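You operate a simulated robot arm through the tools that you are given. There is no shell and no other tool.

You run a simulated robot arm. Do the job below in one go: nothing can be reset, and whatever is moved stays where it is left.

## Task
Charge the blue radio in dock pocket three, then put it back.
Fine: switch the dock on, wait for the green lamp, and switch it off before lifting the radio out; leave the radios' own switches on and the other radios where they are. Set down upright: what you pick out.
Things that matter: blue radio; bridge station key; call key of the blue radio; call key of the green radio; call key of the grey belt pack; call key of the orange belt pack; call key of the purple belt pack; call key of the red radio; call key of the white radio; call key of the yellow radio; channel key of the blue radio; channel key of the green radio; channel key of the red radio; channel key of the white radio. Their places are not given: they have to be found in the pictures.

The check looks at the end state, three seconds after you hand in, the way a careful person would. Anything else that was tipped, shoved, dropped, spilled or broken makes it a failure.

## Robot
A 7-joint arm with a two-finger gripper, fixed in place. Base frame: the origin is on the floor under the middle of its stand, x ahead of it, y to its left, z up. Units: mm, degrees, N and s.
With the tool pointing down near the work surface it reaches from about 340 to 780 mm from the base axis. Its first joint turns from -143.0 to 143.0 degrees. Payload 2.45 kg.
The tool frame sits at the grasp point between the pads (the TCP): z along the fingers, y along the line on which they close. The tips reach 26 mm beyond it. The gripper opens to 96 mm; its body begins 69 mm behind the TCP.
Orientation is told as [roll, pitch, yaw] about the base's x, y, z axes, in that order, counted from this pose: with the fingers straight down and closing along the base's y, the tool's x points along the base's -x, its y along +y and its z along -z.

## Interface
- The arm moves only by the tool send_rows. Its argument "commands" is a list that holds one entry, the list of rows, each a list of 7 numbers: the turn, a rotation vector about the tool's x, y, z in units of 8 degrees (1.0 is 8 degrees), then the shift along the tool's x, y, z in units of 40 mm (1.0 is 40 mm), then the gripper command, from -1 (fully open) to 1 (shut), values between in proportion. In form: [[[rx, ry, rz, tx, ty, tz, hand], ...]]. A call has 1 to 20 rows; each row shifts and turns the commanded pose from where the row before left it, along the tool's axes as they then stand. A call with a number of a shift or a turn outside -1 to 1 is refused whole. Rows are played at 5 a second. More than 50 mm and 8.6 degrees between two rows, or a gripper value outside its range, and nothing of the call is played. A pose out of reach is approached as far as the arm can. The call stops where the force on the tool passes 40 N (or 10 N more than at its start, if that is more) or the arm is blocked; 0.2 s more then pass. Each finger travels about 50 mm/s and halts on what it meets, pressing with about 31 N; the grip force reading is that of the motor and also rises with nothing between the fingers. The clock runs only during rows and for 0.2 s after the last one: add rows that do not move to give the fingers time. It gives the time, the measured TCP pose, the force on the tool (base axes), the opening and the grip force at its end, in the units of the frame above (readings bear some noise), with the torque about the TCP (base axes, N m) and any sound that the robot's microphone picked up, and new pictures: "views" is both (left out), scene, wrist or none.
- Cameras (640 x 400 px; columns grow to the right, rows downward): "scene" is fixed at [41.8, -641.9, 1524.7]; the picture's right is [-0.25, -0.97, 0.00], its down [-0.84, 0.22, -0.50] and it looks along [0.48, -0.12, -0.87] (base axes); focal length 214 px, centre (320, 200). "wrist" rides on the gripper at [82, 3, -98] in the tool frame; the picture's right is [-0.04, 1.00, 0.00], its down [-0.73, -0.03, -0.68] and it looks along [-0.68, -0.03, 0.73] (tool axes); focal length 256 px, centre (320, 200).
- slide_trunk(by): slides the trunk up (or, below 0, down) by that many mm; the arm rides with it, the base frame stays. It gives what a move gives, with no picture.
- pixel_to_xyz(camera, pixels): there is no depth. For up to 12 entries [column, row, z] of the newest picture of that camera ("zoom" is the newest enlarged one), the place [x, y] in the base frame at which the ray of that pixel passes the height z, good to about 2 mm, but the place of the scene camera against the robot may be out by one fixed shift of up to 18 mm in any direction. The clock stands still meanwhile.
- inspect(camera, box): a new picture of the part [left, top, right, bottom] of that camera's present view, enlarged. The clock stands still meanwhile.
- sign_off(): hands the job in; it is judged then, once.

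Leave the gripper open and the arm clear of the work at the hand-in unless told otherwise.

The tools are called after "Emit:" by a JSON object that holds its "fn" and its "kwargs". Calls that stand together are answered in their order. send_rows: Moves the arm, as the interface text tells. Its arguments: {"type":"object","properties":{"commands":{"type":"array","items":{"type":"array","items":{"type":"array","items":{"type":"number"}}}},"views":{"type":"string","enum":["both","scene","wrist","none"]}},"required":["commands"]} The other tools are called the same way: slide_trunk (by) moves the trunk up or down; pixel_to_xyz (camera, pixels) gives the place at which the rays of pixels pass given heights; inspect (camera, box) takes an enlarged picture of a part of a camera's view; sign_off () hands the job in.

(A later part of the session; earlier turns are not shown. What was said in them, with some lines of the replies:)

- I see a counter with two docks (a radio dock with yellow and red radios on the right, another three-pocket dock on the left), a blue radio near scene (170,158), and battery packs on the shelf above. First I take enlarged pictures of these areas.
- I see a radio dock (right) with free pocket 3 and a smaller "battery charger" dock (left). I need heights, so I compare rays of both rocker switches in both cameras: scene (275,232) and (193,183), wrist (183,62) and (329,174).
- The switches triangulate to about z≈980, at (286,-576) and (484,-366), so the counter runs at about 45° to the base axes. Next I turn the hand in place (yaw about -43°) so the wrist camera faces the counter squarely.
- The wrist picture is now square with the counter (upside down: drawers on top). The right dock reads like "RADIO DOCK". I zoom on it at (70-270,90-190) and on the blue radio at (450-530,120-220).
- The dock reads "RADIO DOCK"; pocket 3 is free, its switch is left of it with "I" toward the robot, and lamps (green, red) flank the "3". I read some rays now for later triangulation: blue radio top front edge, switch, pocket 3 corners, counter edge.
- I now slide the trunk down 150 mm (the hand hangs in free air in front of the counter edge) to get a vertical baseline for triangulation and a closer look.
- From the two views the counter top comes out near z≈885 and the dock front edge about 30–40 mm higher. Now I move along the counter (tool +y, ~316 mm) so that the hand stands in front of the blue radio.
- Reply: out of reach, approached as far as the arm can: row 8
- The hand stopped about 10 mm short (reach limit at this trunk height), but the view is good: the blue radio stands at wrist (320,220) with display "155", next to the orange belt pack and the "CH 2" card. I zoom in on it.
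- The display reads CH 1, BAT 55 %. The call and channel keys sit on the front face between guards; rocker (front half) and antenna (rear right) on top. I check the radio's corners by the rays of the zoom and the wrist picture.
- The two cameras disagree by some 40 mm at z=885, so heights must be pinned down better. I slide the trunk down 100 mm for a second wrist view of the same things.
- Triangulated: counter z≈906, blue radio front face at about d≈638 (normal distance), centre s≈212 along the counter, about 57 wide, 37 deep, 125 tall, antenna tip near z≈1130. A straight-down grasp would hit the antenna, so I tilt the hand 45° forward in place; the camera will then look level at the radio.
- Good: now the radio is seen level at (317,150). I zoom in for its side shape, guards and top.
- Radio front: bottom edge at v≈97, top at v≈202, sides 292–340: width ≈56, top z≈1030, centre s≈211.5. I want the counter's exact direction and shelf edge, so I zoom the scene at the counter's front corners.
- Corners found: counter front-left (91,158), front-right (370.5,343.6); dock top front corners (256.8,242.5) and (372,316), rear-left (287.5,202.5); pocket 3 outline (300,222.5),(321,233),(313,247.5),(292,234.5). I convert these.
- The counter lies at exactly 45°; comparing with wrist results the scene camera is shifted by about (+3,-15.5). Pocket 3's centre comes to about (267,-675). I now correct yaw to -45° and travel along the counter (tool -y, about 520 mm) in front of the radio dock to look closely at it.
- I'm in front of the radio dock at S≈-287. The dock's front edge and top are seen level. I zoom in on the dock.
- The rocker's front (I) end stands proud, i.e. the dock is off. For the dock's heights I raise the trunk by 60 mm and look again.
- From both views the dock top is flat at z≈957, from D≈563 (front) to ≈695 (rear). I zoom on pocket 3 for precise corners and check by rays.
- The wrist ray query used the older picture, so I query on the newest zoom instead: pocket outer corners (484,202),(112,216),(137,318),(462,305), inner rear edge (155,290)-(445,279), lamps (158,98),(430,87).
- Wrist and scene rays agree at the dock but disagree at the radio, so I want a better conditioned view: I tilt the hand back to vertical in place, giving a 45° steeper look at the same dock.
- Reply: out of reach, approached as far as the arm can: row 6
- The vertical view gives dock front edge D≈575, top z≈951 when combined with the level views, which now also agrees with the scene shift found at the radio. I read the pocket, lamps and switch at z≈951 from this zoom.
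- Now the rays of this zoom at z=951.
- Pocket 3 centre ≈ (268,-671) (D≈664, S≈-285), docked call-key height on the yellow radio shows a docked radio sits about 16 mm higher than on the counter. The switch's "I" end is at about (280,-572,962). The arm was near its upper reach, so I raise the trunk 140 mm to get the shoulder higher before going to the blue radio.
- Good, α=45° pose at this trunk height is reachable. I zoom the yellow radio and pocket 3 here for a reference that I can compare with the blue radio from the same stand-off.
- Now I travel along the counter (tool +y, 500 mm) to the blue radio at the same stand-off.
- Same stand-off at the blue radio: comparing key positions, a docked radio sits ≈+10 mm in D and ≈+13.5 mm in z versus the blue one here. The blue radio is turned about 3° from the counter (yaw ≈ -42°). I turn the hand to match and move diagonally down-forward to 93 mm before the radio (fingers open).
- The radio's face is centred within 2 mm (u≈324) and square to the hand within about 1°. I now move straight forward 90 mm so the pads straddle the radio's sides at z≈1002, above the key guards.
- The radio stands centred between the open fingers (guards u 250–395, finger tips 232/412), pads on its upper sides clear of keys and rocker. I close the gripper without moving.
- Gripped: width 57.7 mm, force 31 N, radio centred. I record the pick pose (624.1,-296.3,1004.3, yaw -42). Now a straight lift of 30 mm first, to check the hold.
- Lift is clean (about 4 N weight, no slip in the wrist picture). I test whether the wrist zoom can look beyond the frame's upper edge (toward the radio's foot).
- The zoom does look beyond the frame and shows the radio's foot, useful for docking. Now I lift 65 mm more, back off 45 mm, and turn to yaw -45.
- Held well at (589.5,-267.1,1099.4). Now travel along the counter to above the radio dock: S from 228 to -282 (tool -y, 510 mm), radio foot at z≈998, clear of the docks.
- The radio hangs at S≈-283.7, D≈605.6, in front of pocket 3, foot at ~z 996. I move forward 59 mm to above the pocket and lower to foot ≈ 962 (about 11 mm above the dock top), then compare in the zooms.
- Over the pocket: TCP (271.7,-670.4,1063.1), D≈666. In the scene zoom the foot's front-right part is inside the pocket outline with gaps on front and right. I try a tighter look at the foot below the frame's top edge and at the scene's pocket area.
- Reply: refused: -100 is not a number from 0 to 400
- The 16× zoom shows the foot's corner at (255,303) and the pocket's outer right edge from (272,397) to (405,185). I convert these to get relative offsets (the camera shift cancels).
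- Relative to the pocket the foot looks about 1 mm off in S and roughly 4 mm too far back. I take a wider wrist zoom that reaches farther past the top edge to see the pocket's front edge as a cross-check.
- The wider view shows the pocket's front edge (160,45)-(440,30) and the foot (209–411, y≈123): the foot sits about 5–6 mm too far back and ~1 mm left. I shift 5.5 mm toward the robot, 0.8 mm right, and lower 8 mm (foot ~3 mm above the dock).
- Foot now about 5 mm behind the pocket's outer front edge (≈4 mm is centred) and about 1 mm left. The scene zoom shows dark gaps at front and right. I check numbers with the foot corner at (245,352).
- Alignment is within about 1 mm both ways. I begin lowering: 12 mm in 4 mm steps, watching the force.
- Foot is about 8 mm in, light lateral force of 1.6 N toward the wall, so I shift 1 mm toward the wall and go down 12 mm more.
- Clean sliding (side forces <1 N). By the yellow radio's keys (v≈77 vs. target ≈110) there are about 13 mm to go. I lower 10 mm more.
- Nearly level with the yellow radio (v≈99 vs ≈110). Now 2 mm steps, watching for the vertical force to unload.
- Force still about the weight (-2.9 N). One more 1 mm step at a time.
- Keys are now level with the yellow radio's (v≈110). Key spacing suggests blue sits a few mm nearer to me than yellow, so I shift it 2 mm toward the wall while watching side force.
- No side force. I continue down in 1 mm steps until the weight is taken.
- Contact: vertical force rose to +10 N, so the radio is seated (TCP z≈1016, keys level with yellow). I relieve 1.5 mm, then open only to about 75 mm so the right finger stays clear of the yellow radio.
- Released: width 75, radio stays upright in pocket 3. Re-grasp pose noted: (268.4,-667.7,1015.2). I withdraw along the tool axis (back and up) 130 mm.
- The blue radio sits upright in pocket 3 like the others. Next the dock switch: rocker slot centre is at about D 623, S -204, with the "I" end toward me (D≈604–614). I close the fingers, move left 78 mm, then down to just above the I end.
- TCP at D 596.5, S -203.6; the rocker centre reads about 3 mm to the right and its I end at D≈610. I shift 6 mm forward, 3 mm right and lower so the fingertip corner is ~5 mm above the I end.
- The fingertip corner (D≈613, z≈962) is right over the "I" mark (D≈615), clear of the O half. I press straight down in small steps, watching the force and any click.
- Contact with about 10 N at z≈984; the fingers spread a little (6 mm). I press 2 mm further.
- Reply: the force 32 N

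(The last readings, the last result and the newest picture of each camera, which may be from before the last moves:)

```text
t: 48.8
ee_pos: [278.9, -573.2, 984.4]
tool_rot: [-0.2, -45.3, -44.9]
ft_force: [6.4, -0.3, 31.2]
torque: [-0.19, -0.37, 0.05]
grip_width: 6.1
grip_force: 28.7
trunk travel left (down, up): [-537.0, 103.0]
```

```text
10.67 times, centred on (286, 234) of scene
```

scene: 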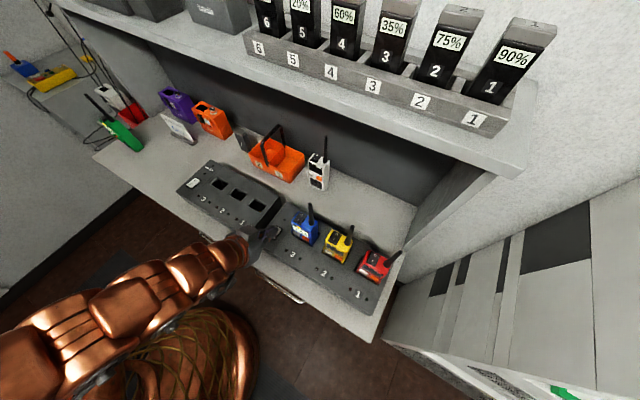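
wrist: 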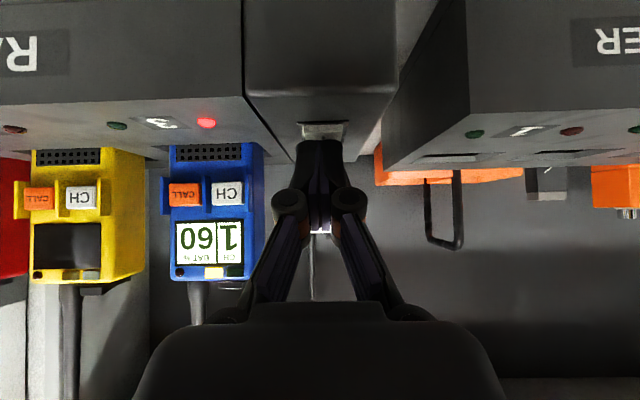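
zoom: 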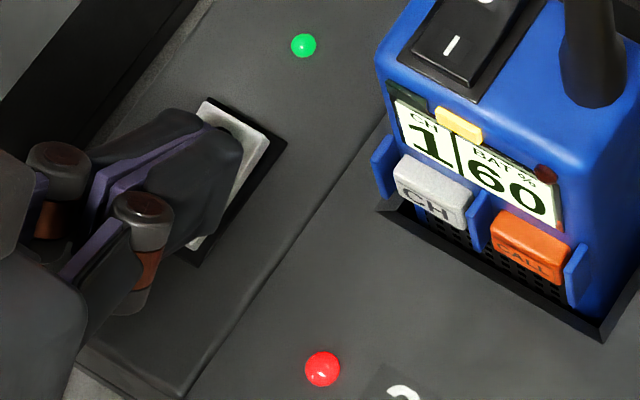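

The switch clicked on: dock power lamp lit, pocket 3's red lamp lit, display now BAT 60 %. I raise the fingers 30 mm off the rocker and wait for pocket 3's own green lamp (not the power lamp).

Emit:
{"fn": "send_rows", "kwargs": {"commands": [[[0, 0, 0, -0.15, 0, -0.15, 1], [0, 0, 0, -0.19, 0, -0.19, 1], [0, 0, 0, -0.19, 0, -0.19, 1], [0, 0, 0, 0, 0, 0, 1], [0, 0, 0, 0, 0, 0, 1], [0, 0, 0, 0, 0, 0, 1], [0, 0, 0, 0, 0, 0, 1], [0, 0, 0, 0, 0, 0, 1]]]}}

Emit:
{"fn": "inspect", "kwargs": {"camera": "scene", "box": [250, 205, 346, 265]}}

```text
t: 50.5
ee_pos: [279.9, -572.8, 1012.0]
tool_rot: [0.1, -45.0, -44.9]
ft_force: [0.2, -0.1, 0.3]
torque: [0.0, 0.0, -0.01]
grip_width: 0.3
grip_force: 28.6
trunk travel left (down, up): [-537.0, 103.0]
```

scene: 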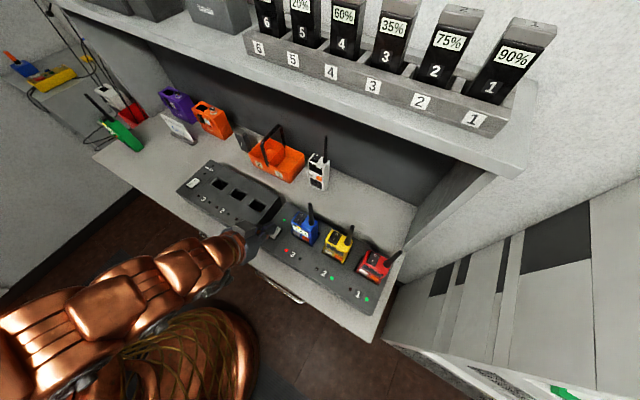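
wrist: 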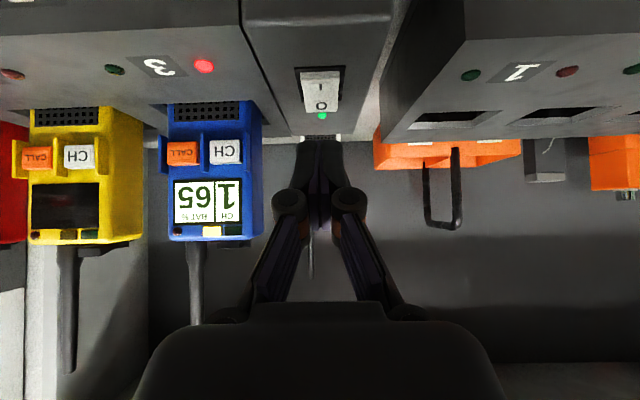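

```text
6.67 times, centred on (298, 235) of scene
```

zoom: 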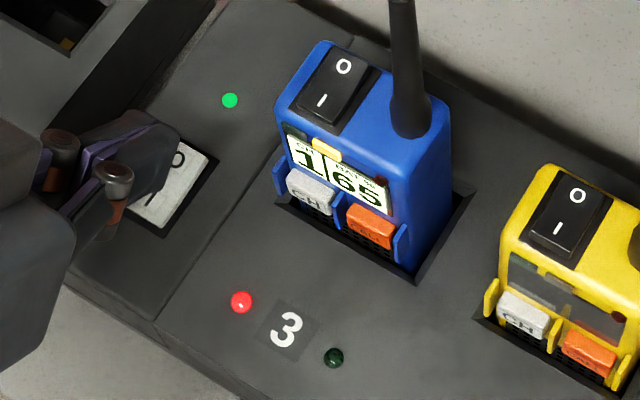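

Power lamp and pockets 1, 2 show green; pocket 3 is still red, display 65 %. I wait still.

Emit:
{"fn": "send_rows", "kwargs": {"commands": [[[0, 0, 0, 0, 0, 0, 1], [0, 0, 0, 0, 0, 0, 1], [0, 0, 0, 0, 0, 0, 1], [0, 0, 0, 0, 0, 0, 1], [0, 0, 0, 0, 0, 0, 1], [0, 0, 0, 0, 0, 0, 1], [0, 0, 0, 0, 0, 0, 1], [0, 0, 0, 0, 0, 0, 1], [0, 0, 0, 0, 0, 0, 1], [0, 0, 0, 0, 0, 0, 1], [0, 0, 0, 0, 0, 0, 1], [0, 0, 0, 0, 0, 0, 1], [0, 0, 0, 0, 0, 0, 1], [0, 0, 0, 0, 0, 0, 1], [0, 0, 0, 0, 0, 0, 1], [0, 0, 0, 0, 0, 0, 1], [0, 0, 0, 0, 0, 0, 1], [0, 0, 0, 0, 0, 0, 1], [0, 0, 0, 0, 0, 0, 1], [0, 0, 0, 0, 0, 0, 1]]], "views": "none"}}

Emit:
{"fn": "send_rows", "kwargs": {"commands": [[[0, 0, 0, 0, 0, 0, 1], [0, 0, 0, 0, 0, 0, 1], [0, 0, 0, 0, 0, 0, 1], [0, 0, 0, 0, 0, 0, 1], [0, 0, 0, 0, 0, 0, 1], [0, 0, 0, 0, 0, 0, 1], [0, 0, 0, 0, 0, 0, 1], [0, 0, 0, 0, 0, 0, 1], [0, 0, 0, 0, 0, 0, 1], [0, 0, 0, 0, 0, 0, 1], [0, 0, 0, 0, 0, 0, 1], [0, 0, 0, 0, 0, 0, 1], [0, 0, 0, 0, 0, 0, 1], [0, 0, 0, 0, 0, 0, 1], [0, 0, 0, 0, 0, 0, 1], [0, 0, 0, 0, 0, 0, 1], [0, 0, 0, 0, 0, 0, 1], [0, 0, 0, 0, 0, 0, 1], [0, 0, 0, 0, 0, 0, 1], [0, 0, 0, 0, 0, 0, 1]]], "views": "both"}}

Emit:
{"fn": "inspect", "kwargs": {"camera": "scene", "box": [250, 205, 346, 265]}}

```text
t: 54.8
ee_pos: [279.7, -572.8, 1012.2]
tool_rot: [0.0, -45.0, -44.8]
ft_force: [-0.5, 1.5, 0.6]
torque: [-0.01, 0.03, -0.04]
grip_width: 0.1
grip_force: 28.9
trunk travel left (down, up): [-537.0, 103.0]
```

```text
t: 59.0
ee_pos: [280.8, -572.5, 1011.3]
tool_rot: [0.1, -45.0, -44.9]
ft_force: [-0.3, -0.2, 0.4]
torque: [-0.01, 0.0, 0.02]
grip_width: 0.0
grip_force: 28.6
trunk travel left (down, up): [-537.0, 103.0]
```

scene: 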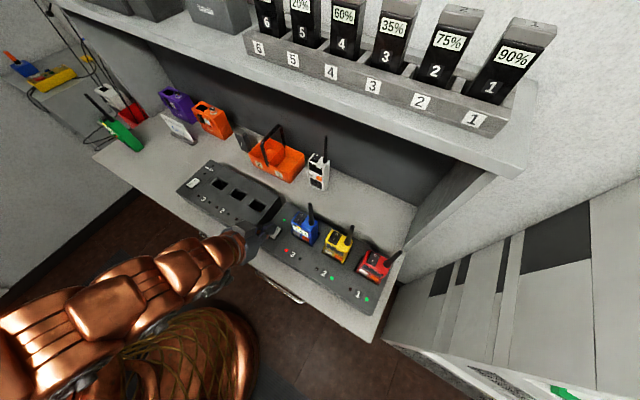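
wrist: 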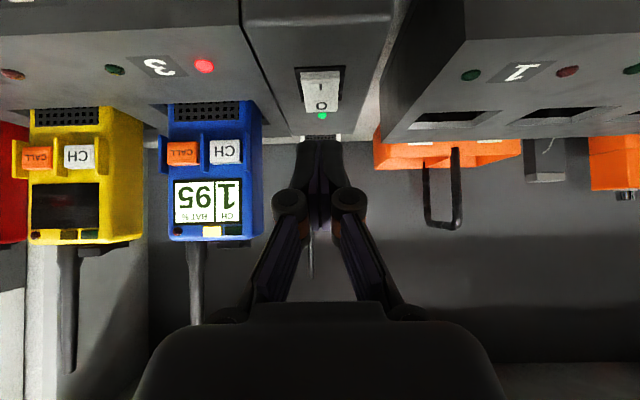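

```text
6.67 times, centred on (298, 235) of scene
```

zoom: 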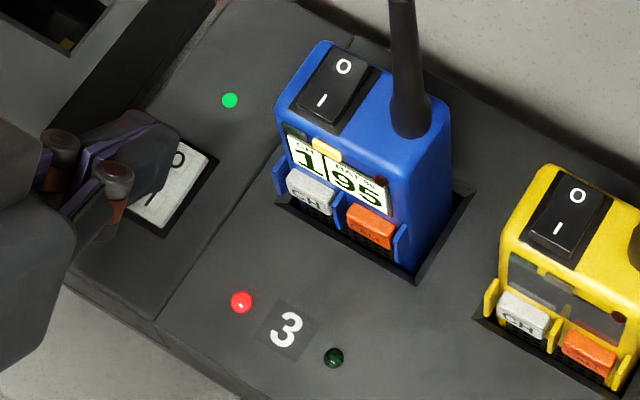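

Display at 95 %, pocket 3 still red. I wait about two more seconds.

Emit:
{"fn": "send_rows", "kwargs": {"commands": [[[0, 0, 0, 0, 0, 0, 1], [0, 0, 0, 0, 0, 0, 1], [0, 0, 0, 0, 0, 0, 1], [0, 0, 0, 0, 0, 0, 1], [0, 0, 0, 0, 0, 0, 1], [0, 0, 0, 0, 0, 0, 1], [0, 0, 0, 0, 0, 0, 1], [0, 0, 0, 0, 0, 0, 1], [0, 0, 0, 0, 0, 0, 1], [0, 0, 0, 0, 0, 0, 1], [0, 0, 0, 0, 0, 0, 1], [0, 0, 0, 0, 0, 0, 1]]], "views": "wrist"}}

Emit:
{"fn": "inspect", "kwargs": {"camera": "scene", "box": [250, 205, 346, 265]}}

Emit:
{"fn": "inspect", "kwargs": {"camera": "wrist", "box": [240, 40, 400, 140]}}

```text
t: 61.5
ee_pos: [280.9, -570.3, 1012.3]
tool_rot: [0.0, -45.0, -45.0]
ft_force: [0.0, 0.2, -0.2]
torque: [0.01, -0.01, 0.0]
grip_width: 0.0
grip_force: 28.1
trunk travel left (down, up): [-537.0, 103.0]
```

wrist: 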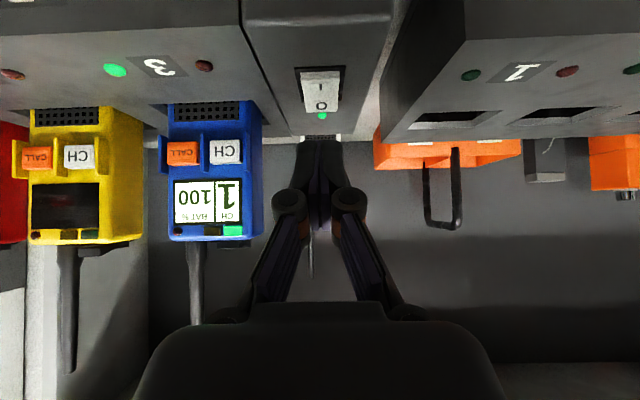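

```text
6.67 times, centred on (298, 235) of scene
```

zoom: 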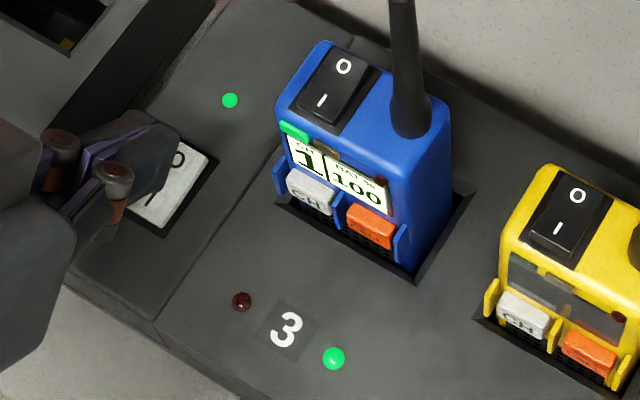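

```text
4.00 times, centred on (320, 90) of wrist
```

zoom: 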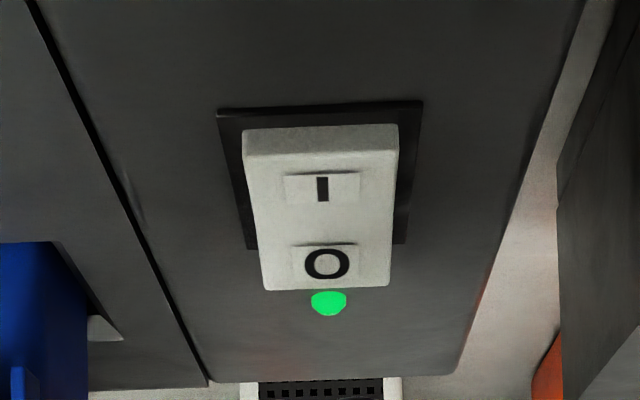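

Pocket 3's green lamp is lit, display 100 %. Now I switch off: I move so the fingertip corner is above the "O" end (D≈632), about 4 mm over it.

Emit:
{"fn": "send_rows", "kwargs": {"commands": [[[0, 0, 0, 0.013, 0.01, 0.358, 1], [0, 0, 0, 0.013, 0.01, 0.358, 1], [0, 0, 0, 0, 0, 0, 1]]], "views": "wrist"}}

Emit:
{"fn": "inspect", "kwargs": {"camera": "scene", "box": [256, 210, 304, 240]}}

Emit:
{"fn": "inspect", "kwargs": {"camera": "wrist", "box": [240, 60, 400, 160]}}

```text
t: 62.4
ee_pos: [294.2, -585.6, 992.2]
tool_rot: [0.0, -45.0, -45.0]
ft_force: [0.8, 0.7, -0.5]
torque: [0.02, 0.0, 0.03]
grip_width: 0.0
grip_force: 28.8
trunk travel left (down, up): [-537.0, 103.0]
```

wrist: 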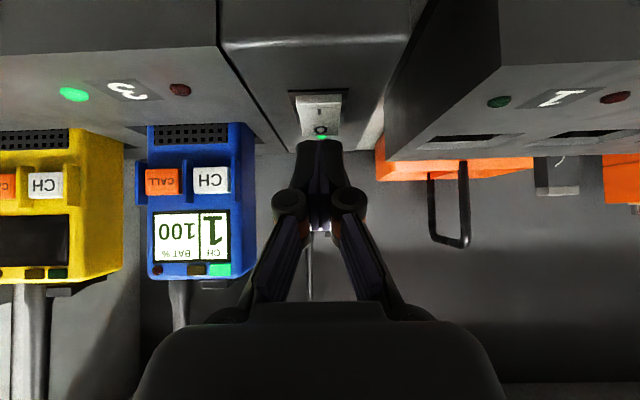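

```text
13.33 times, centred on (280, 225) of scene
```

zoom: 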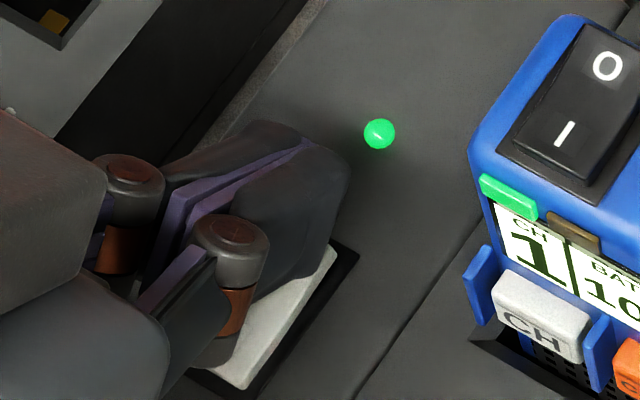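

```text
4.00 times, centred on (320, 110) of wrist
```

zoom: 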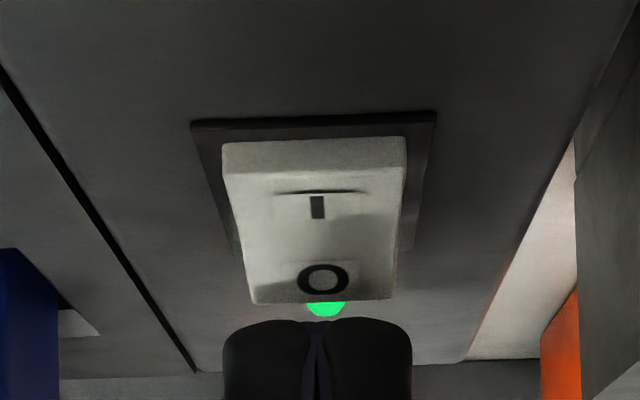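

The fingertip corner (D≈633, z≈966) is over the "O" (D≈631). I press down in 2 mm steps.

Emit:
{"fn": "send_rows", "kwargs": {"commands": [[[0, 0, 0, 0.035, 0, 0.035, 1], [0, 0, 0, 0.035, 0, 0.035, 1], [0, 0, 0, 0, 0, 0, 1]]], "views": "none"}}

Emit:
{"fn": "send_rows", "kwargs": {"commands": [[[0, 0, 0, 0.035, 0, 0.035, 1], [0, 0, 0, 0, 0, 0, 1]]], "views": "none"}}

Emit:
{"fn": "inspect", "kwargs": {"camera": "scene", "box": [256, 210, 316, 247]}}

```text
t: 63.1
ee_pos: [293.6, -585.2, 987.1]
tool_rot: [0.0, -45.0, -45.0]
ft_force: [0.7, 1.2, 0.7]
torque: [-0.01, -0.02, 0.0]
grip_width: 0.0
grip_force: 28.2
trunk travel left (down, up): [-537.0, 103.0]
```

```text
t: 63.8
ee_pos: [293.5, -585.5, 985.0]
tool_rot: [0.1, -45.0, -44.9]
ft_force: [-0.4, -0.1, 0.7]
torque: [0.0, 0.01, -0.06]
grip_width: 0.2
grip_force: 28.1
trunk travel left (down, up): [-537.0, 103.0]
```

```text
10.67 times, centred on (286, 228) of scene
```

zoom: 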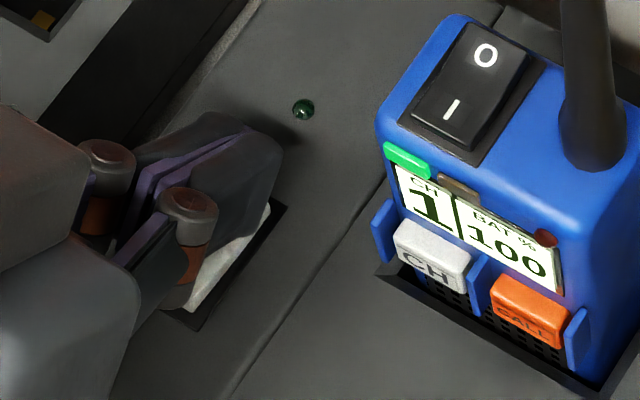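

The dock's power lamp has gone dark – the rocker flipped with a light touch. I raise the fingers 30 mm and check.

Emit:
{"fn": "send_rows", "kwargs": {"commands": [[[0, 0, 0, -0.15, 0, -0.15, 1], [0, 0, 0, -0.19, 0, -0.19, 1], [0, 0, 0, -0.19, 0, -0.19, 1], [0, 0, 0, 0, 0, 0, 1]]]}}

Emit:
{"fn": "inspect", "kwargs": {"camera": "scene", "box": [250, 195, 410, 295]}}

Emit:
{"fn": "inspect", "kwargs": {"camera": "wrist", "box": [120, 30, 400, 160]}}

```text
t: 64.8
ee_pos: [292.5, -586.3, 1015.5]
tool_rot: [0.1, -45.0, -45.0]
ft_force: [-0.5, -0.1, -0.2]
torque: [-0.03, -0.01, 0.0]
grip_width: 0.1
grip_force: 28.6
trunk travel left (down, up): [-537.0, 103.0]
```

scene: 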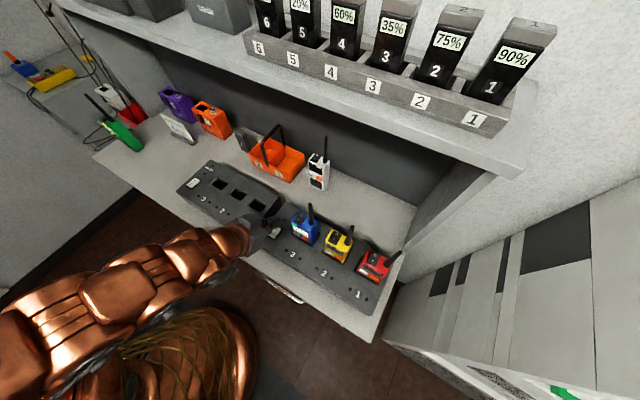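
wrist: 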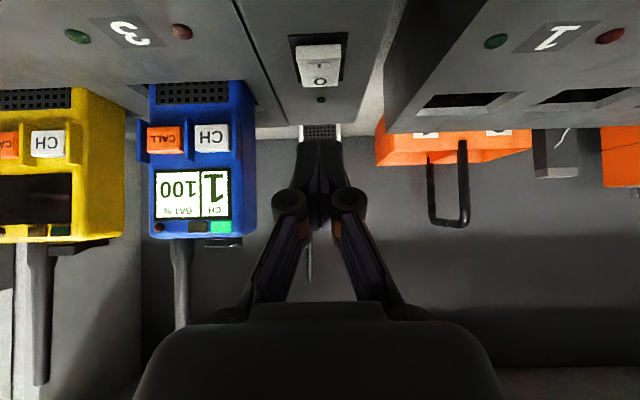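

```text
4.00 times, centred on (330, 245) of scene
```

zoom: 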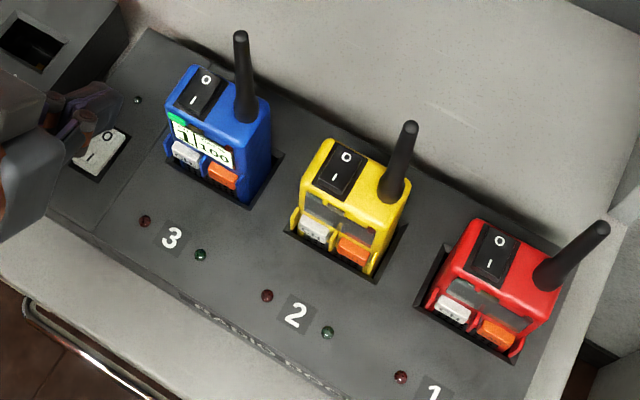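

```text
2.29 times, centred on (260, 95) of wrist
```

zoom: 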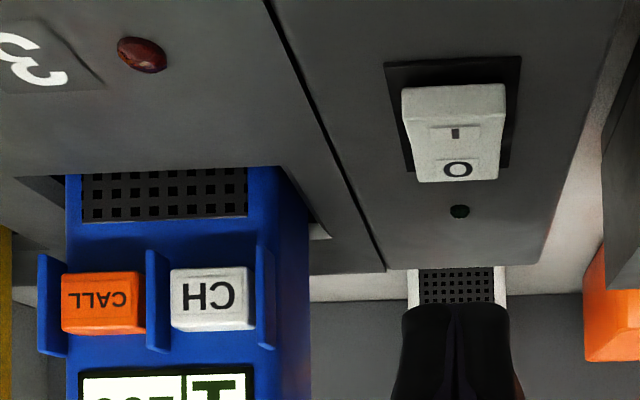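

Dock is off, all lamps dark, radio at 100 %. I withdraw back and up, move right to the line of the blue radio and open to 75 mm.

Emit:
{"fn": "send_rows", "kwargs": {"commands": [[[0, 0, 0, 0, 0, -0.94, 1], [0, 0, 0, 0, 0, -0.9, 1], [0, 0, 0, -0.345, 0, -0.345, 1], [0, 0, 0, -0.345, 0, -0.345, -0.2], [0, 0, 0, 0, -0.62, 0, -0.56], [0, 0, 0, 0, -0.62, 0, -0.56], [0, 0, 0, 0, -0.62, 0, -0.56], [0, 0, 0, 0, 0, 0, -0.56], [0, 0, 0, 0, 0, 0, -0.56]]]}}

```text
t: 66.8
ee_pos: [205.6, -601.8, 1107.4]
tool_rot: [0.1, -45.0, -44.9]
ft_force: [0.2, -0.1, 0.3]
torque: [-0.01, -0.01, 0.02]
grip_width: 74.7
grip_force: 0.1
trunk travel left (down, up): [-537.0, 103.0]
```

scene: 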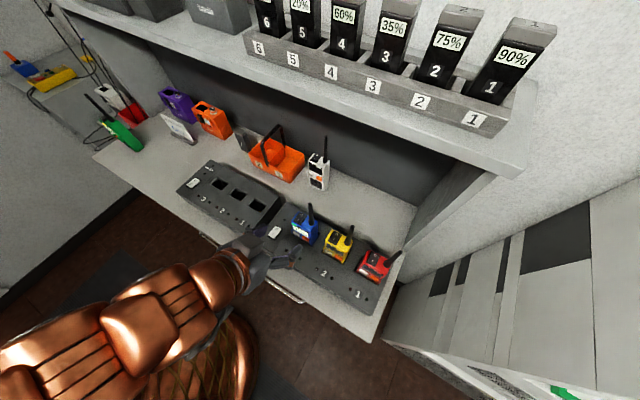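
wrist: 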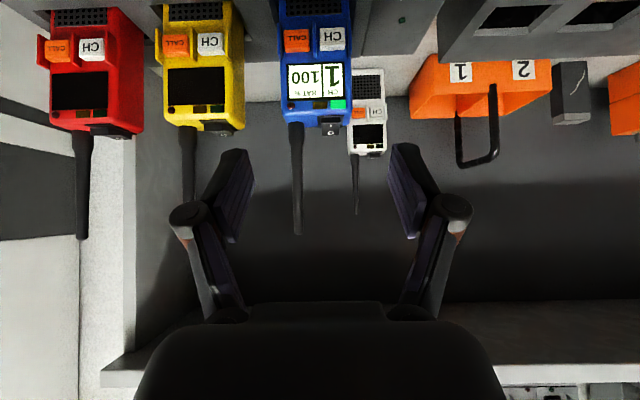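

The blue radio is about 2 mm right of centre relative to the noted line, so I correct 2 mm and go in along the tool axis 130 mm to the re-grasp pose, fingers at 75 mm.

Emit:
{"fn": "send_rows", "kwargs": {"commands": [[[0, 0, 0, 0.0177, -0.05, -0.0177, -0.56], [0, 0, 0, 0, 0, 0.8, -0.56], [0, 0, 0, 0, 0, 0.8, -0.56], [0, 0, 0, 0, 0, 0.7, -0.56], [0, 0, 0, 0, 0, 0.5, -0.56], [0, 0, 0, 0, 0, 0.3, -0.56], [0, 0, 0, 0, 0, 0.15, -0.56], [0, 0, 0, 0, 0, 0, -0.56]]]}}

Emit:
{"fn": "inspect", "kwargs": {"camera": "scene", "box": [270, 190, 366, 250]}}

```text
t: 68.5
ee_pos: [268.4, -666.4, 1015.2]
tool_rot: [0.1, -44.9, -44.9]
ft_force: [-0.4, 0.1, -0.3]
torque: [0.05, -0.01, -0.05]
grip_width: 74.9
grip_force: 0.0
trunk travel left (down, up): [-537.0, 103.0]
```

scene: 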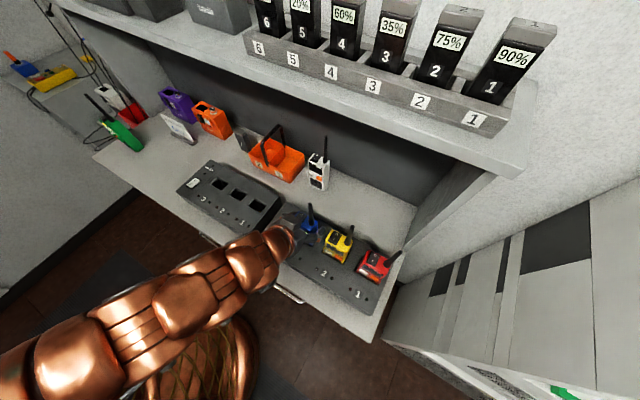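
wrist: 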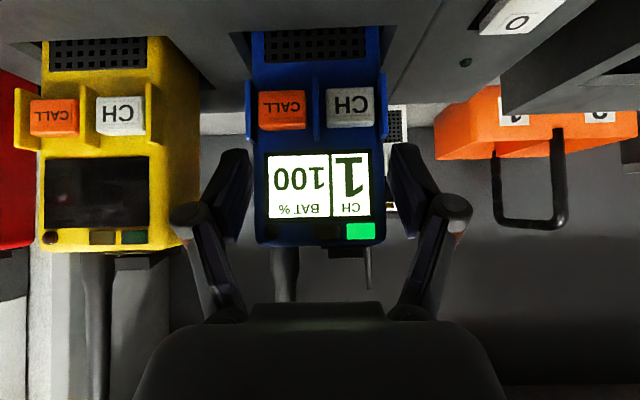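

```text
6.67 times, centred on (318, 220) of scene
```

zoom: 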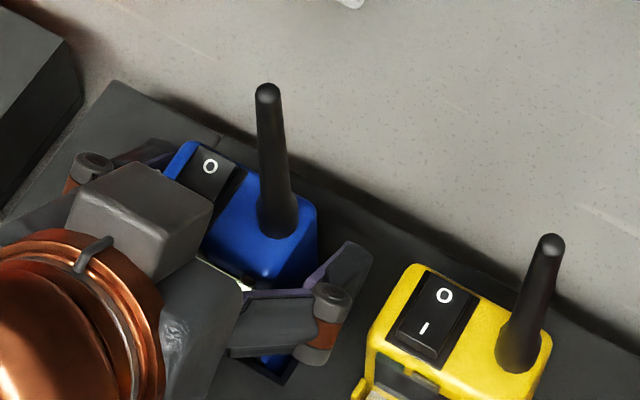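

In position; keys appear at v≈109 (105 when I let go), so the hand is ~1.6 mm lower than before. I raise 1.5 mm, then close.

Emit:
{"fn": "send_rows", "kwargs": {"commands": [[[0, 0, 0, -0.027, 0, -0.027, -0.56], [0, 0, 0, 0, 0, 0, 1], [0, 0, 0, 0, 0, 0, 1], [0, 0, 0, 0, 0, 0, 1], [0, 0, 0, 0, 0, 0, 1], [0, 0, 0, 0, 0, 0, 1]]], "views": "wrist"}}

```text
t: 70.0
ee_pos: [267.3, -667.8, 1016.2]
tool_rot: [0.0, -45.0, -44.9]
ft_force: [0.3, -0.1, 1.0]
torque: [0.03, -0.08, -0.01]
grip_width: 57.6
grip_force: 30.8
trunk travel left (down, up): [-537.0, 103.0]
```

wrist: 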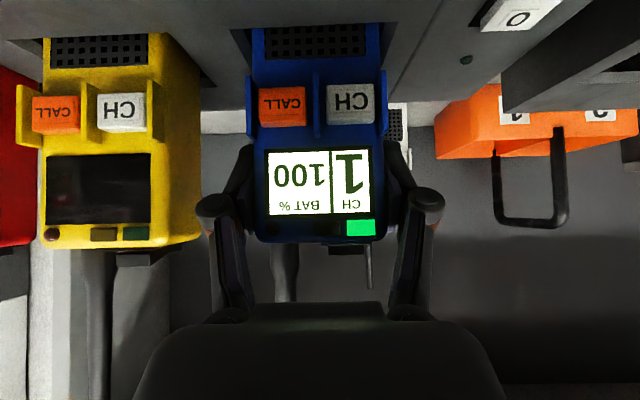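

Gripped at 57.6 mm with the same relation as before (keys v≈106/103). I lift straight up 12 mm and check the force.

Emit:
{"fn": "send_rows", "kwargs": {"commands": [[[0, 0, 0, -0.0707, 0, -0.0707, 1], [0, 0, 0, -0.0707, 0, -0.0707, 1], [0, 0, 0, -0.0707, 0, -0.0707, 1], [0, 0, 0, 0, 0, 0, 1]]], "views": "wrist"}}

```text
t: 71.0
ee_pos: [266.8, -668.5, 1026.9]
tool_rot: [0.0, -45.0, -45.0]
ft_force: [-0.6, -0.3, -3.8]
torque: [-0.02, -0.04, -0.01]
grip_width: 57.7
grip_force: 31.1
trunk travel left (down, up): [-537.0, 103.0]
```

wrist: 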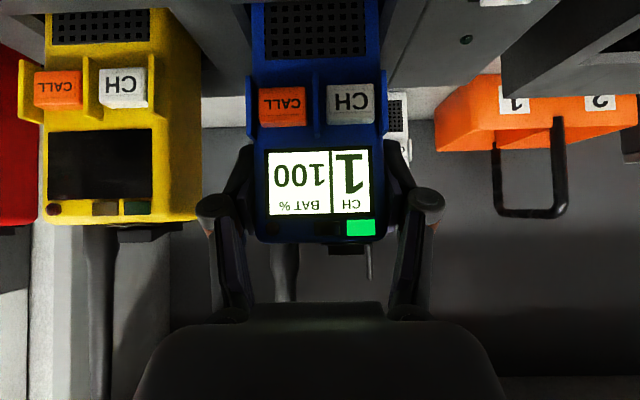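

Clean lift, only the weight (-3.8 N). I go up 75 mm more, out of the pocket, then back 58 mm from the wall side.

Emit:
{"fn": "send_rows", "kwargs": {"commands": [[[0, 0, 0, -0.14, 0, -0.14, 1], [0, 0, 0, -0.14, 0, -0.14, 1], [0, 0, 0, -0.2, 0, -0.2, 1], [0, 0, 0, -0.3, 0, -0.3, 1], [0, 0, 0, -0.3, 0, -0.3, 1], [0, 0, 0, -0.25, 0, -0.25, 1], [0, 0, 0, 0.34, 0, -0.34, 1], [0, 0, 0, 0.34, 0, -0.34, 1], [0, 0, 0, 0.34, 0, -0.34, 1], [0, 0, 0, 0, 0, 0, 1], [0, 0, 0, 0, 0, 0, 1]]]}}

```text
t: 73.3
ee_pos: [225.6, -626.9, 1102.5]
tool_rot: [0.0, -45.1, -45.0]
ft_force: [-0.9, -0.1, -4.5]
torque: [0.02, 0.04, 0.02]
grip_width: 57.7
grip_force: 31.1
trunk travel left (down, up): [-537.0, 103.0]
```

scene: 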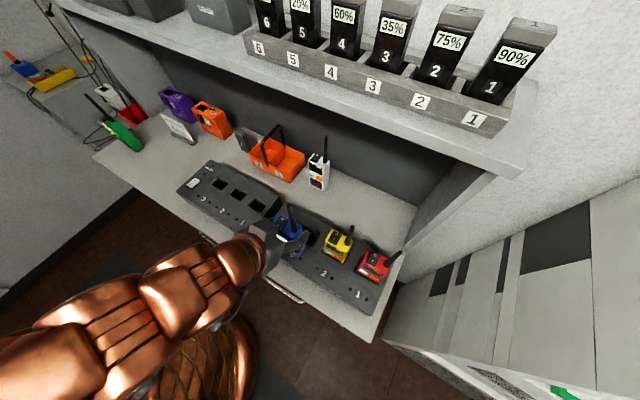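
wrist: 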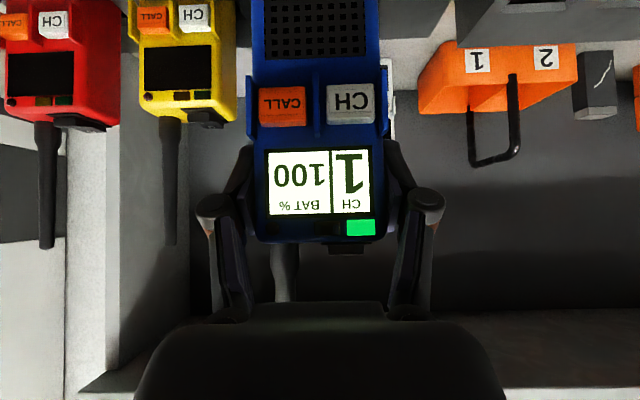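

Out and clear at (225.6,-626.9,1102.5). Now travel back along the counter, +515 mm (tool +y), to the radio's original place.

Emit:
{"fn": "send_rows", "kwargs": {"commands": [[[0, 0, 0, 0, 0.8, 0, 1], [0, 0, 0, 0, 0.8, 0, 1], [0, 0, 0, 0, 0.8, 0, 1], [0, 0, 0, 0, 0.8, 0, 1], [0, 0, 0, 0, 0.8, 0, 1], [0, 0, 0, 0, 0.8, 0, 1], [0, 0, 0, 0, 0.8, 0, 1], [0, 0, 0, 0, 0.8, 0, 1], [0, 0, 0, 0, 0.8, 0, 1], [0, 0, 0, 0, 0.8, 0, 1], [0, 0, 0, 0, 0.8, 0, 1], [0, 0, 0, 0, 0.8, 0, 1], [0, 0, 0, 0, 0.8, 0, 1], [0, 0, 0, 0, 0.8, 0, 1], [0, 0, 0, 0, 0.8, 0, 1], [0, 0, 0, 0, 0.8, 0, 1], [0, 0, 0, 0, 0.08, 0, 1], [-0.133, 0, -0.133, 0, 0, 0, 1], [-0.133, 0, -0.133, 0, 0, 0, 1], [0, 0, 0, 0, 0, 0, 1]]]}}

```text
t: 77.5
ee_pos: [590.8, -260.3, 1101.2]
tool_rot: [0.0, -45.1, -41.9]
ft_force: [-0.6, -0.8, -3.7]
torque: [-0.02, 0.02, 0.01]
grip_width: 57.8
grip_force: 30.4
trunk travel left (down, up): [-537.0, 103.0]
```

scene: 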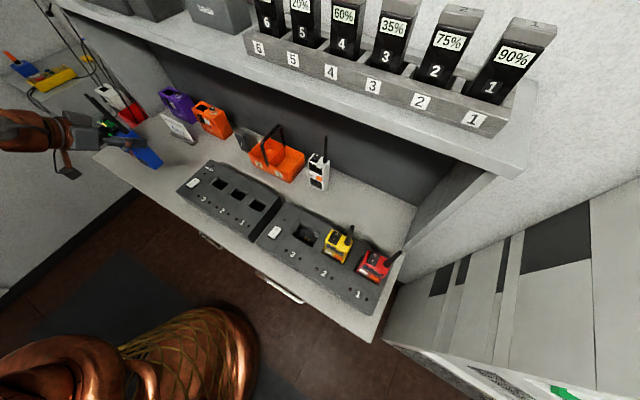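
wrist: 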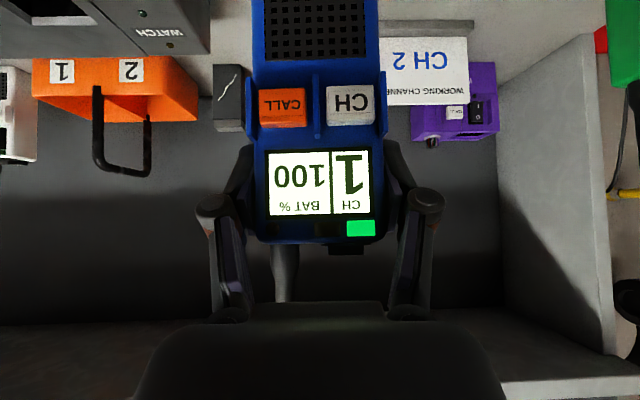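

At (590.8,-260.3,1101.2), yaw -42. Pick spot is 48.8 mm forward and 4.5 mm right: I move there, then lower 80 mm (foot then ≈15 mm above the counter).

Emit:
{"fn": "send_rows", "kwargs": {"commands": [[[0, 0, 0, -0.43, -0.056, 0.43, 1], [0, 0, 0, -0.43, -0.056, 0.43, 1], [0, 0, 0, 0.35, 0, 0.35, 1], [0, 0, 0, 0.35, 0, 0.35, 1], [0, 0, 0, 0.35, 0, 0.35, 1], [0, 0, 0, 0.35, 0, 0.35, 1], [0, 0, 0, 0, 0, 0, 1], [0, 0, 0, 0, 0, 0, 1]]]}}

Emit:
{"fn": "inspect", "kwargs": {"camera": "scene", "box": [70, 90, 230, 190]}}

```text
t: 79.3
ee_pos: [624.3, -295.4, 1022.7]
tool_rot: [0.0, -44.9, -41.9]
ft_force: [0.1, -0.6, -3.7]
torque: [-0.01, 0.01, -0.01]
grip_width: 57.7
grip_force: 31.0
trunk travel left (down, up): [-537.0, 103.0]
```

scene: 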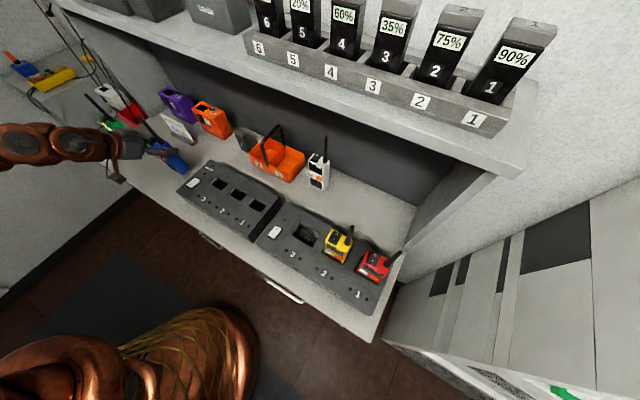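
wrist: 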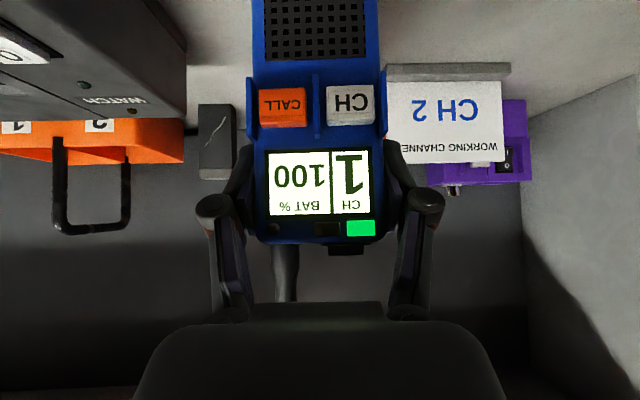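

```text
4.00 times, centred on (150, 140) of scene
```

zoom: 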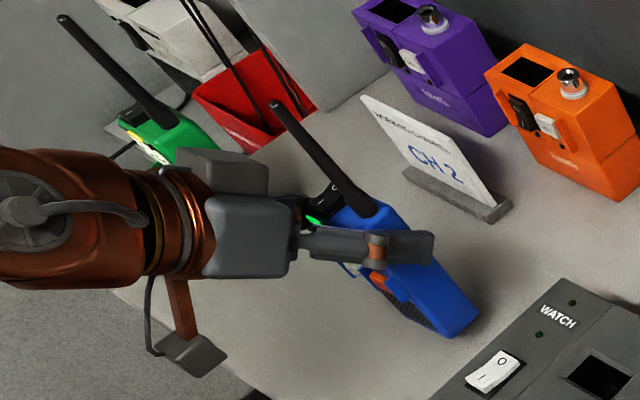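

Over the original spot, 18 mm to go. I lower 13 mm, then creep.

Emit:
{"fn": "send_rows", "kwargs": {"commands": [[[0, 0, 0, 0.08, 0, 0.08, 1], [0, 0, 0, 0.08, 0, 0.08, 1], [0, 0, 0, 0.07, 0, 0.07, 1], [0, 0, 0, 0, 0, 0, 1]]], "views": "none"}}

Emit:
{"fn": "send_rows", "kwargs": {"commands": [[[0, 0, 0, 0.035, 0, 0.035, 1], [0, 0, 0, 0, 0, 0, 1]]], "views": "none"}}

```text
t: 80.3
ee_pos: [622.3, -296.8, 1008.5]
tool_rot: [0.1, -45.0, -41.9]
ft_force: [-0.4, -0.3, -3.6]
torque: [-0.04, -0.02, 0.0]
grip_width: 57.6
grip_force: 30.7
trunk travel left (down, up): [-537.0, 103.0]
```

```text
t: 81.0
ee_pos: [624.3, -296.7, 1007.7]
tool_rot: [0.0, -45.0, -41.9]
ft_force: [0.3, 0.2, -4.5]
torque: [-0.06, 0.03, 0.01]
grip_width: 57.9
grip_force: 30.8
trunk travel left (down, up): [-537.0, 103.0]
```

Still hanging free at z≈1007. Further 1 mm steps.

Emit:
{"fn": "send_rows", "kwargs": {"commands": [[[0, 0, 0, 0.018, 0, 0.018, 1], [0, 0, 0, 0, 0, 0, 1], [0, 0, 0, 0, 0, 0, 1]]], "views": "none"}}

Emit:
{"fn": "send_rows", "kwargs": {"commands": [[[0, 0, 0, 0.018, 0, 0.018, 1], [0, 0, 0, 0, 0, 0, 1], [0, 0, 0, 0, 0, 0, 1]]], "views": "none"}}

Emit:
{"fn": "send_rows", "kwargs": {"commands": [[[0, 0, 0, 0.018, 0, 0.018, 1], [0, 0, 0, 0, 0, 0, 1], [0, 0, 0, 0, 0, 0, 1]]], "views": "none"}}

```text
t: 81.8
ee_pos: [622.4, -296.0, 1007.2]
tool_rot: [0.0, -45.1, -41.9]
ft_force: [0.1, -0.8, -3.1]
torque: [-0.01, 0.02, 0.0]
grip_width: 57.7
grip_force: 31.4
trunk travel left (down, up): [-537.0, 103.0]
```

```text
t: 82.5
ee_pos: [622.5, -296.9, 1004.6]
tool_rot: [0.0, -45.0, -41.9]
ft_force: [0.0, 0.2, -3.4]
torque: [0.0, -0.02, 0.01]
grip_width: 57.8
grip_force: 31.5
trunk travel left (down, up): [-537.0, 103.0]
```

```text
t: 83.3
ee_pos: [623.2, -297.5, 1006.0]
tool_rot: [0.0, -44.9, -41.8]
ft_force: [-0.3, 0.5, -3.4]
torque: [-0.02, 0.02, 0.01]
grip_width: 57.6
grip_force: 31.3
trunk travel left (down, up): [-537.0, 103.0]
```

Still the full weight on the hand. I go on in 1 mm steps until contact.

Emit:
{"fn": "send_rows", "kwargs": {"commands": [[[0, 0, 0, 0.018, 0, 0.018, 1], [0, 0, 0, 0, 0, 0, 1], [0, 0, 0, 0, 0, 0, 1]]], "views": "none"}}

Emit:
{"fn": "send_rows", "kwargs": {"commands": [[[0, 0, 0, 0.018, 0, 0.018, 1], [0, 0, 0, 0, 0, 0, 1], [0, 0, 0, 0, 0, 0, 1]]], "views": "none"}}

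```text
t: 84.2
ee_pos: [623.9, -296.5, 1004.2]
tool_rot: [0.0, -45.0, -41.9]
ft_force: [-0.3, 0.8, -3.3]
torque: [0.0, 0.03, 0.01]
grip_width: 57.4
grip_force: 31.2
trunk travel left (down, up): [-537.0, 103.0]
```

```text
t: 85.0
ee_pos: [623.5, -296.9, 1004.1]
tool_rot: [0.1, -45.1, -41.9]
ft_force: [-0.7, -1.2, 5.4]
torque: [0.02, 0.19, 0.02]
grip_width: 57.8
grip_force: 30.7
trunk travel left (down, up): [-537.0, 103.0]
```

Foot on the counter (+5.4 N) at the very pick pose (623.5,-296.9,1004.1). I relieve 0.7 mm and open the gripper.

Emit:
{"fn": "send_rows", "kwargs": {"commands": [[[0, 0, 0, -0.012, 0, -0.012, 1], [0, 0, 0, 0, 0, 0, 1], [0, 0, 0, 0, 0, 0, -0.4], [0, 0, 0, 0, 0, 0, -1], [0, 0, 0, 0, 0, 0, -1], [0, 0, 0, 0, 0, 0, -1], [0, 0, 0, 0, 0, 0, -1]]]}}

Emit:
{"fn": "inspect", "kwargs": {"camera": "scene", "box": [70, 90, 230, 190]}}

```text
t: 86.5
ee_pos: [623.9, -297.3, 1003.4]
tool_rot: [0.0, -45.0, -41.9]
ft_force: [0.4, -0.6, 0.5]
torque: [-0.03, 0.0, 0.0]
grip_width: 96.1
grip_force: 0.1
trunk travel left (down, up): [-537.0, 103.0]
```

scene: 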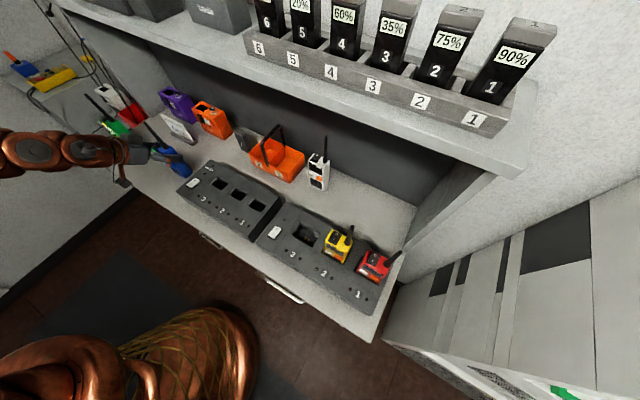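
wrist: 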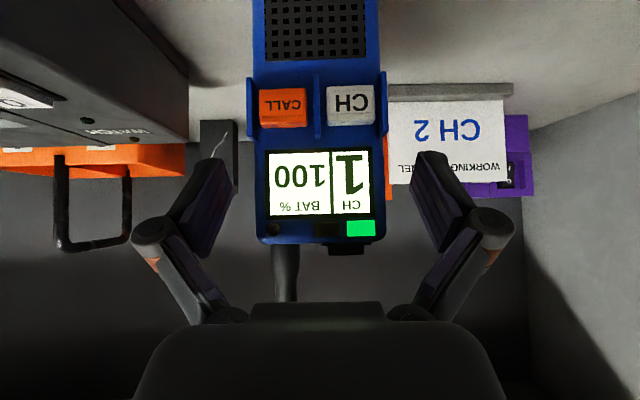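

```text
4.00 times, centred on (150, 140) of scene
```

zoom: 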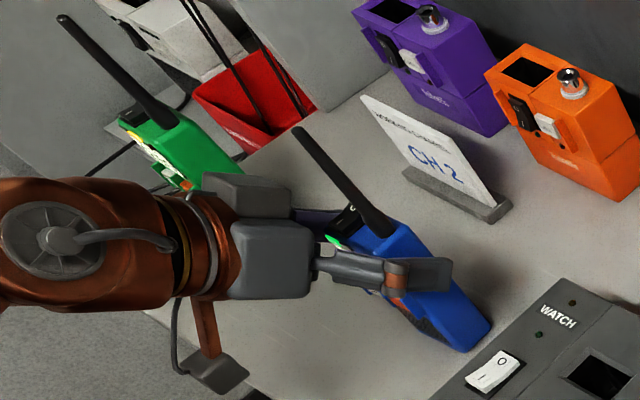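

Released, radio upright at its old spot with 100 % and its own switch on. I withdraw the way I came: straight back 90 mm, then up and back.

Emit:
{"fn": "send_rows", "kwargs": {"commands": [[[0, 0, 0, 0.3, 0, -0.3, -1], [0, 0, 0, 0.54, 0, -0.54, -1], [0, 0, 0, 0.54, 0, -0.54, -1], [0, 0, 0, 0.3, 0, -0.3, -1], [0, 0, 0, 0, 0, -0.9, -1], [0, 0, 0, 0, 0, -0.9, -1], [0, 0, 0, 0, 0, -0.9, -1], [0, 0, 0, 0, 0, 0, -1]]]}}

Emit:
{"fn": "inspect", "kwargs": {"camera": "scene", "box": [80, 90, 240, 190]}}

Emit:
{"fn": "inspect", "kwargs": {"camera": "scene", "box": [180, 150, 410, 300]}}

Emit:
{"fn": "inspect", "kwargs": {"camera": "wrist", "box": [224, 60, 416, 180]}}

```text
t: 88.3
ee_pos: [495.7, -181.9, 1079.3]
tool_rot: [-0.1, -45.1, -41.9]
ft_force: [-1.3, 0.2, 0.5]
torque: [0.01, -0.01, 0.0]
grip_width: 96.3
grip_force: 0.1
trunk travel left (down, up): [-537.0, 103.0]
```

scene: 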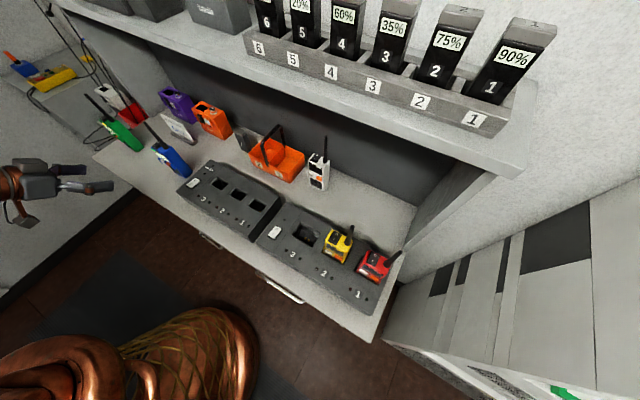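
wrist: 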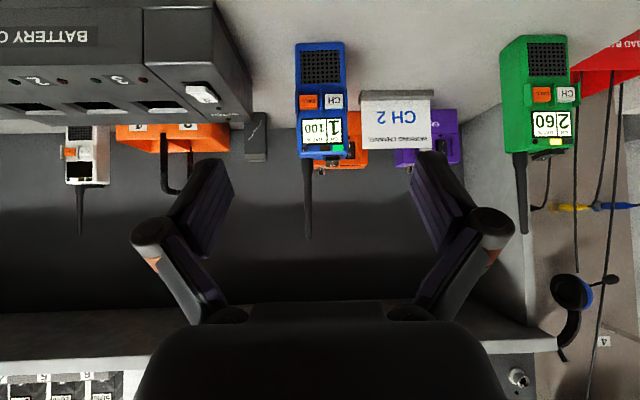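

```text
4.00 times, centred on (160, 140) of scene
```

zoom: 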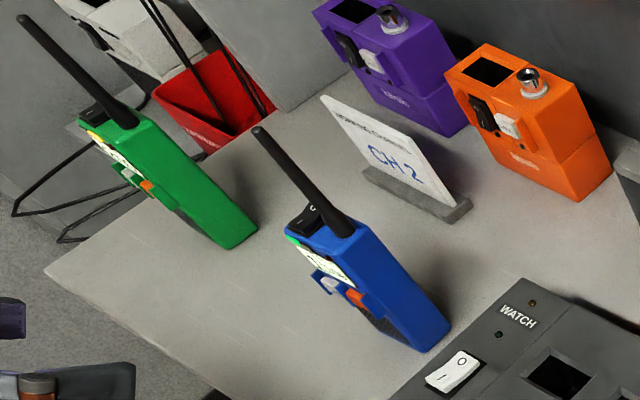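

```text
2.67 times, centred on (295, 225) of scene
```

zoom: 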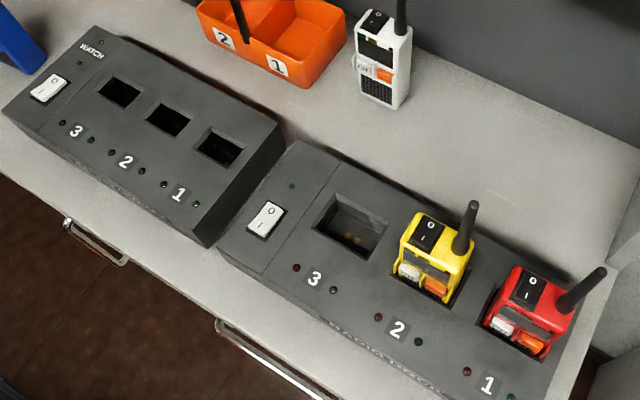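

```text
3.33 times, centred on (320, 120) of wrist
```

zoom: 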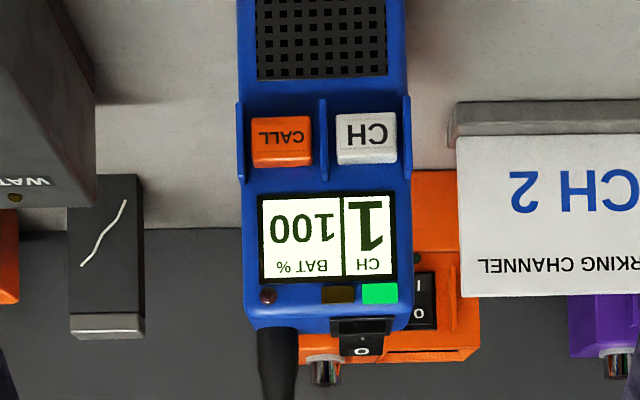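

Everything checks out. The blue radio stands upright at its original spot, showing CH 1 and 100 %, with its own switch on. The dock is off and dark, and pocket 3 is empty. The yellow and red radios and everything else are unmoved, the gripper is open, and the arm is clear of the counter. I hand in.

Emit:
{"fn": "sign_off", "kwargs": {}}

```text
The job is handed in.
```

The blue radio is charged to 100 % and standing upright in its original spot, and I've handed the job in.

- **Charging:** I set the radio in pocket three of the radio dock and switched the dock on. I waited until pocket three's own green lamp came on and the display read 100 %, up from 55 %. Then I switched the dock off and lifted the radio out.
- **Radio settings:** It is still on channel 1 with its own switch on. I gripped it only by the sides, so its call and channel keys were not touched.
- **Everything else:** In the last pictures the dock lamps are dark and pocket three is empty. The other radios and the nearby items look unmoved.
- **Arm:** The gripper is open and the arm is clear of the counter.
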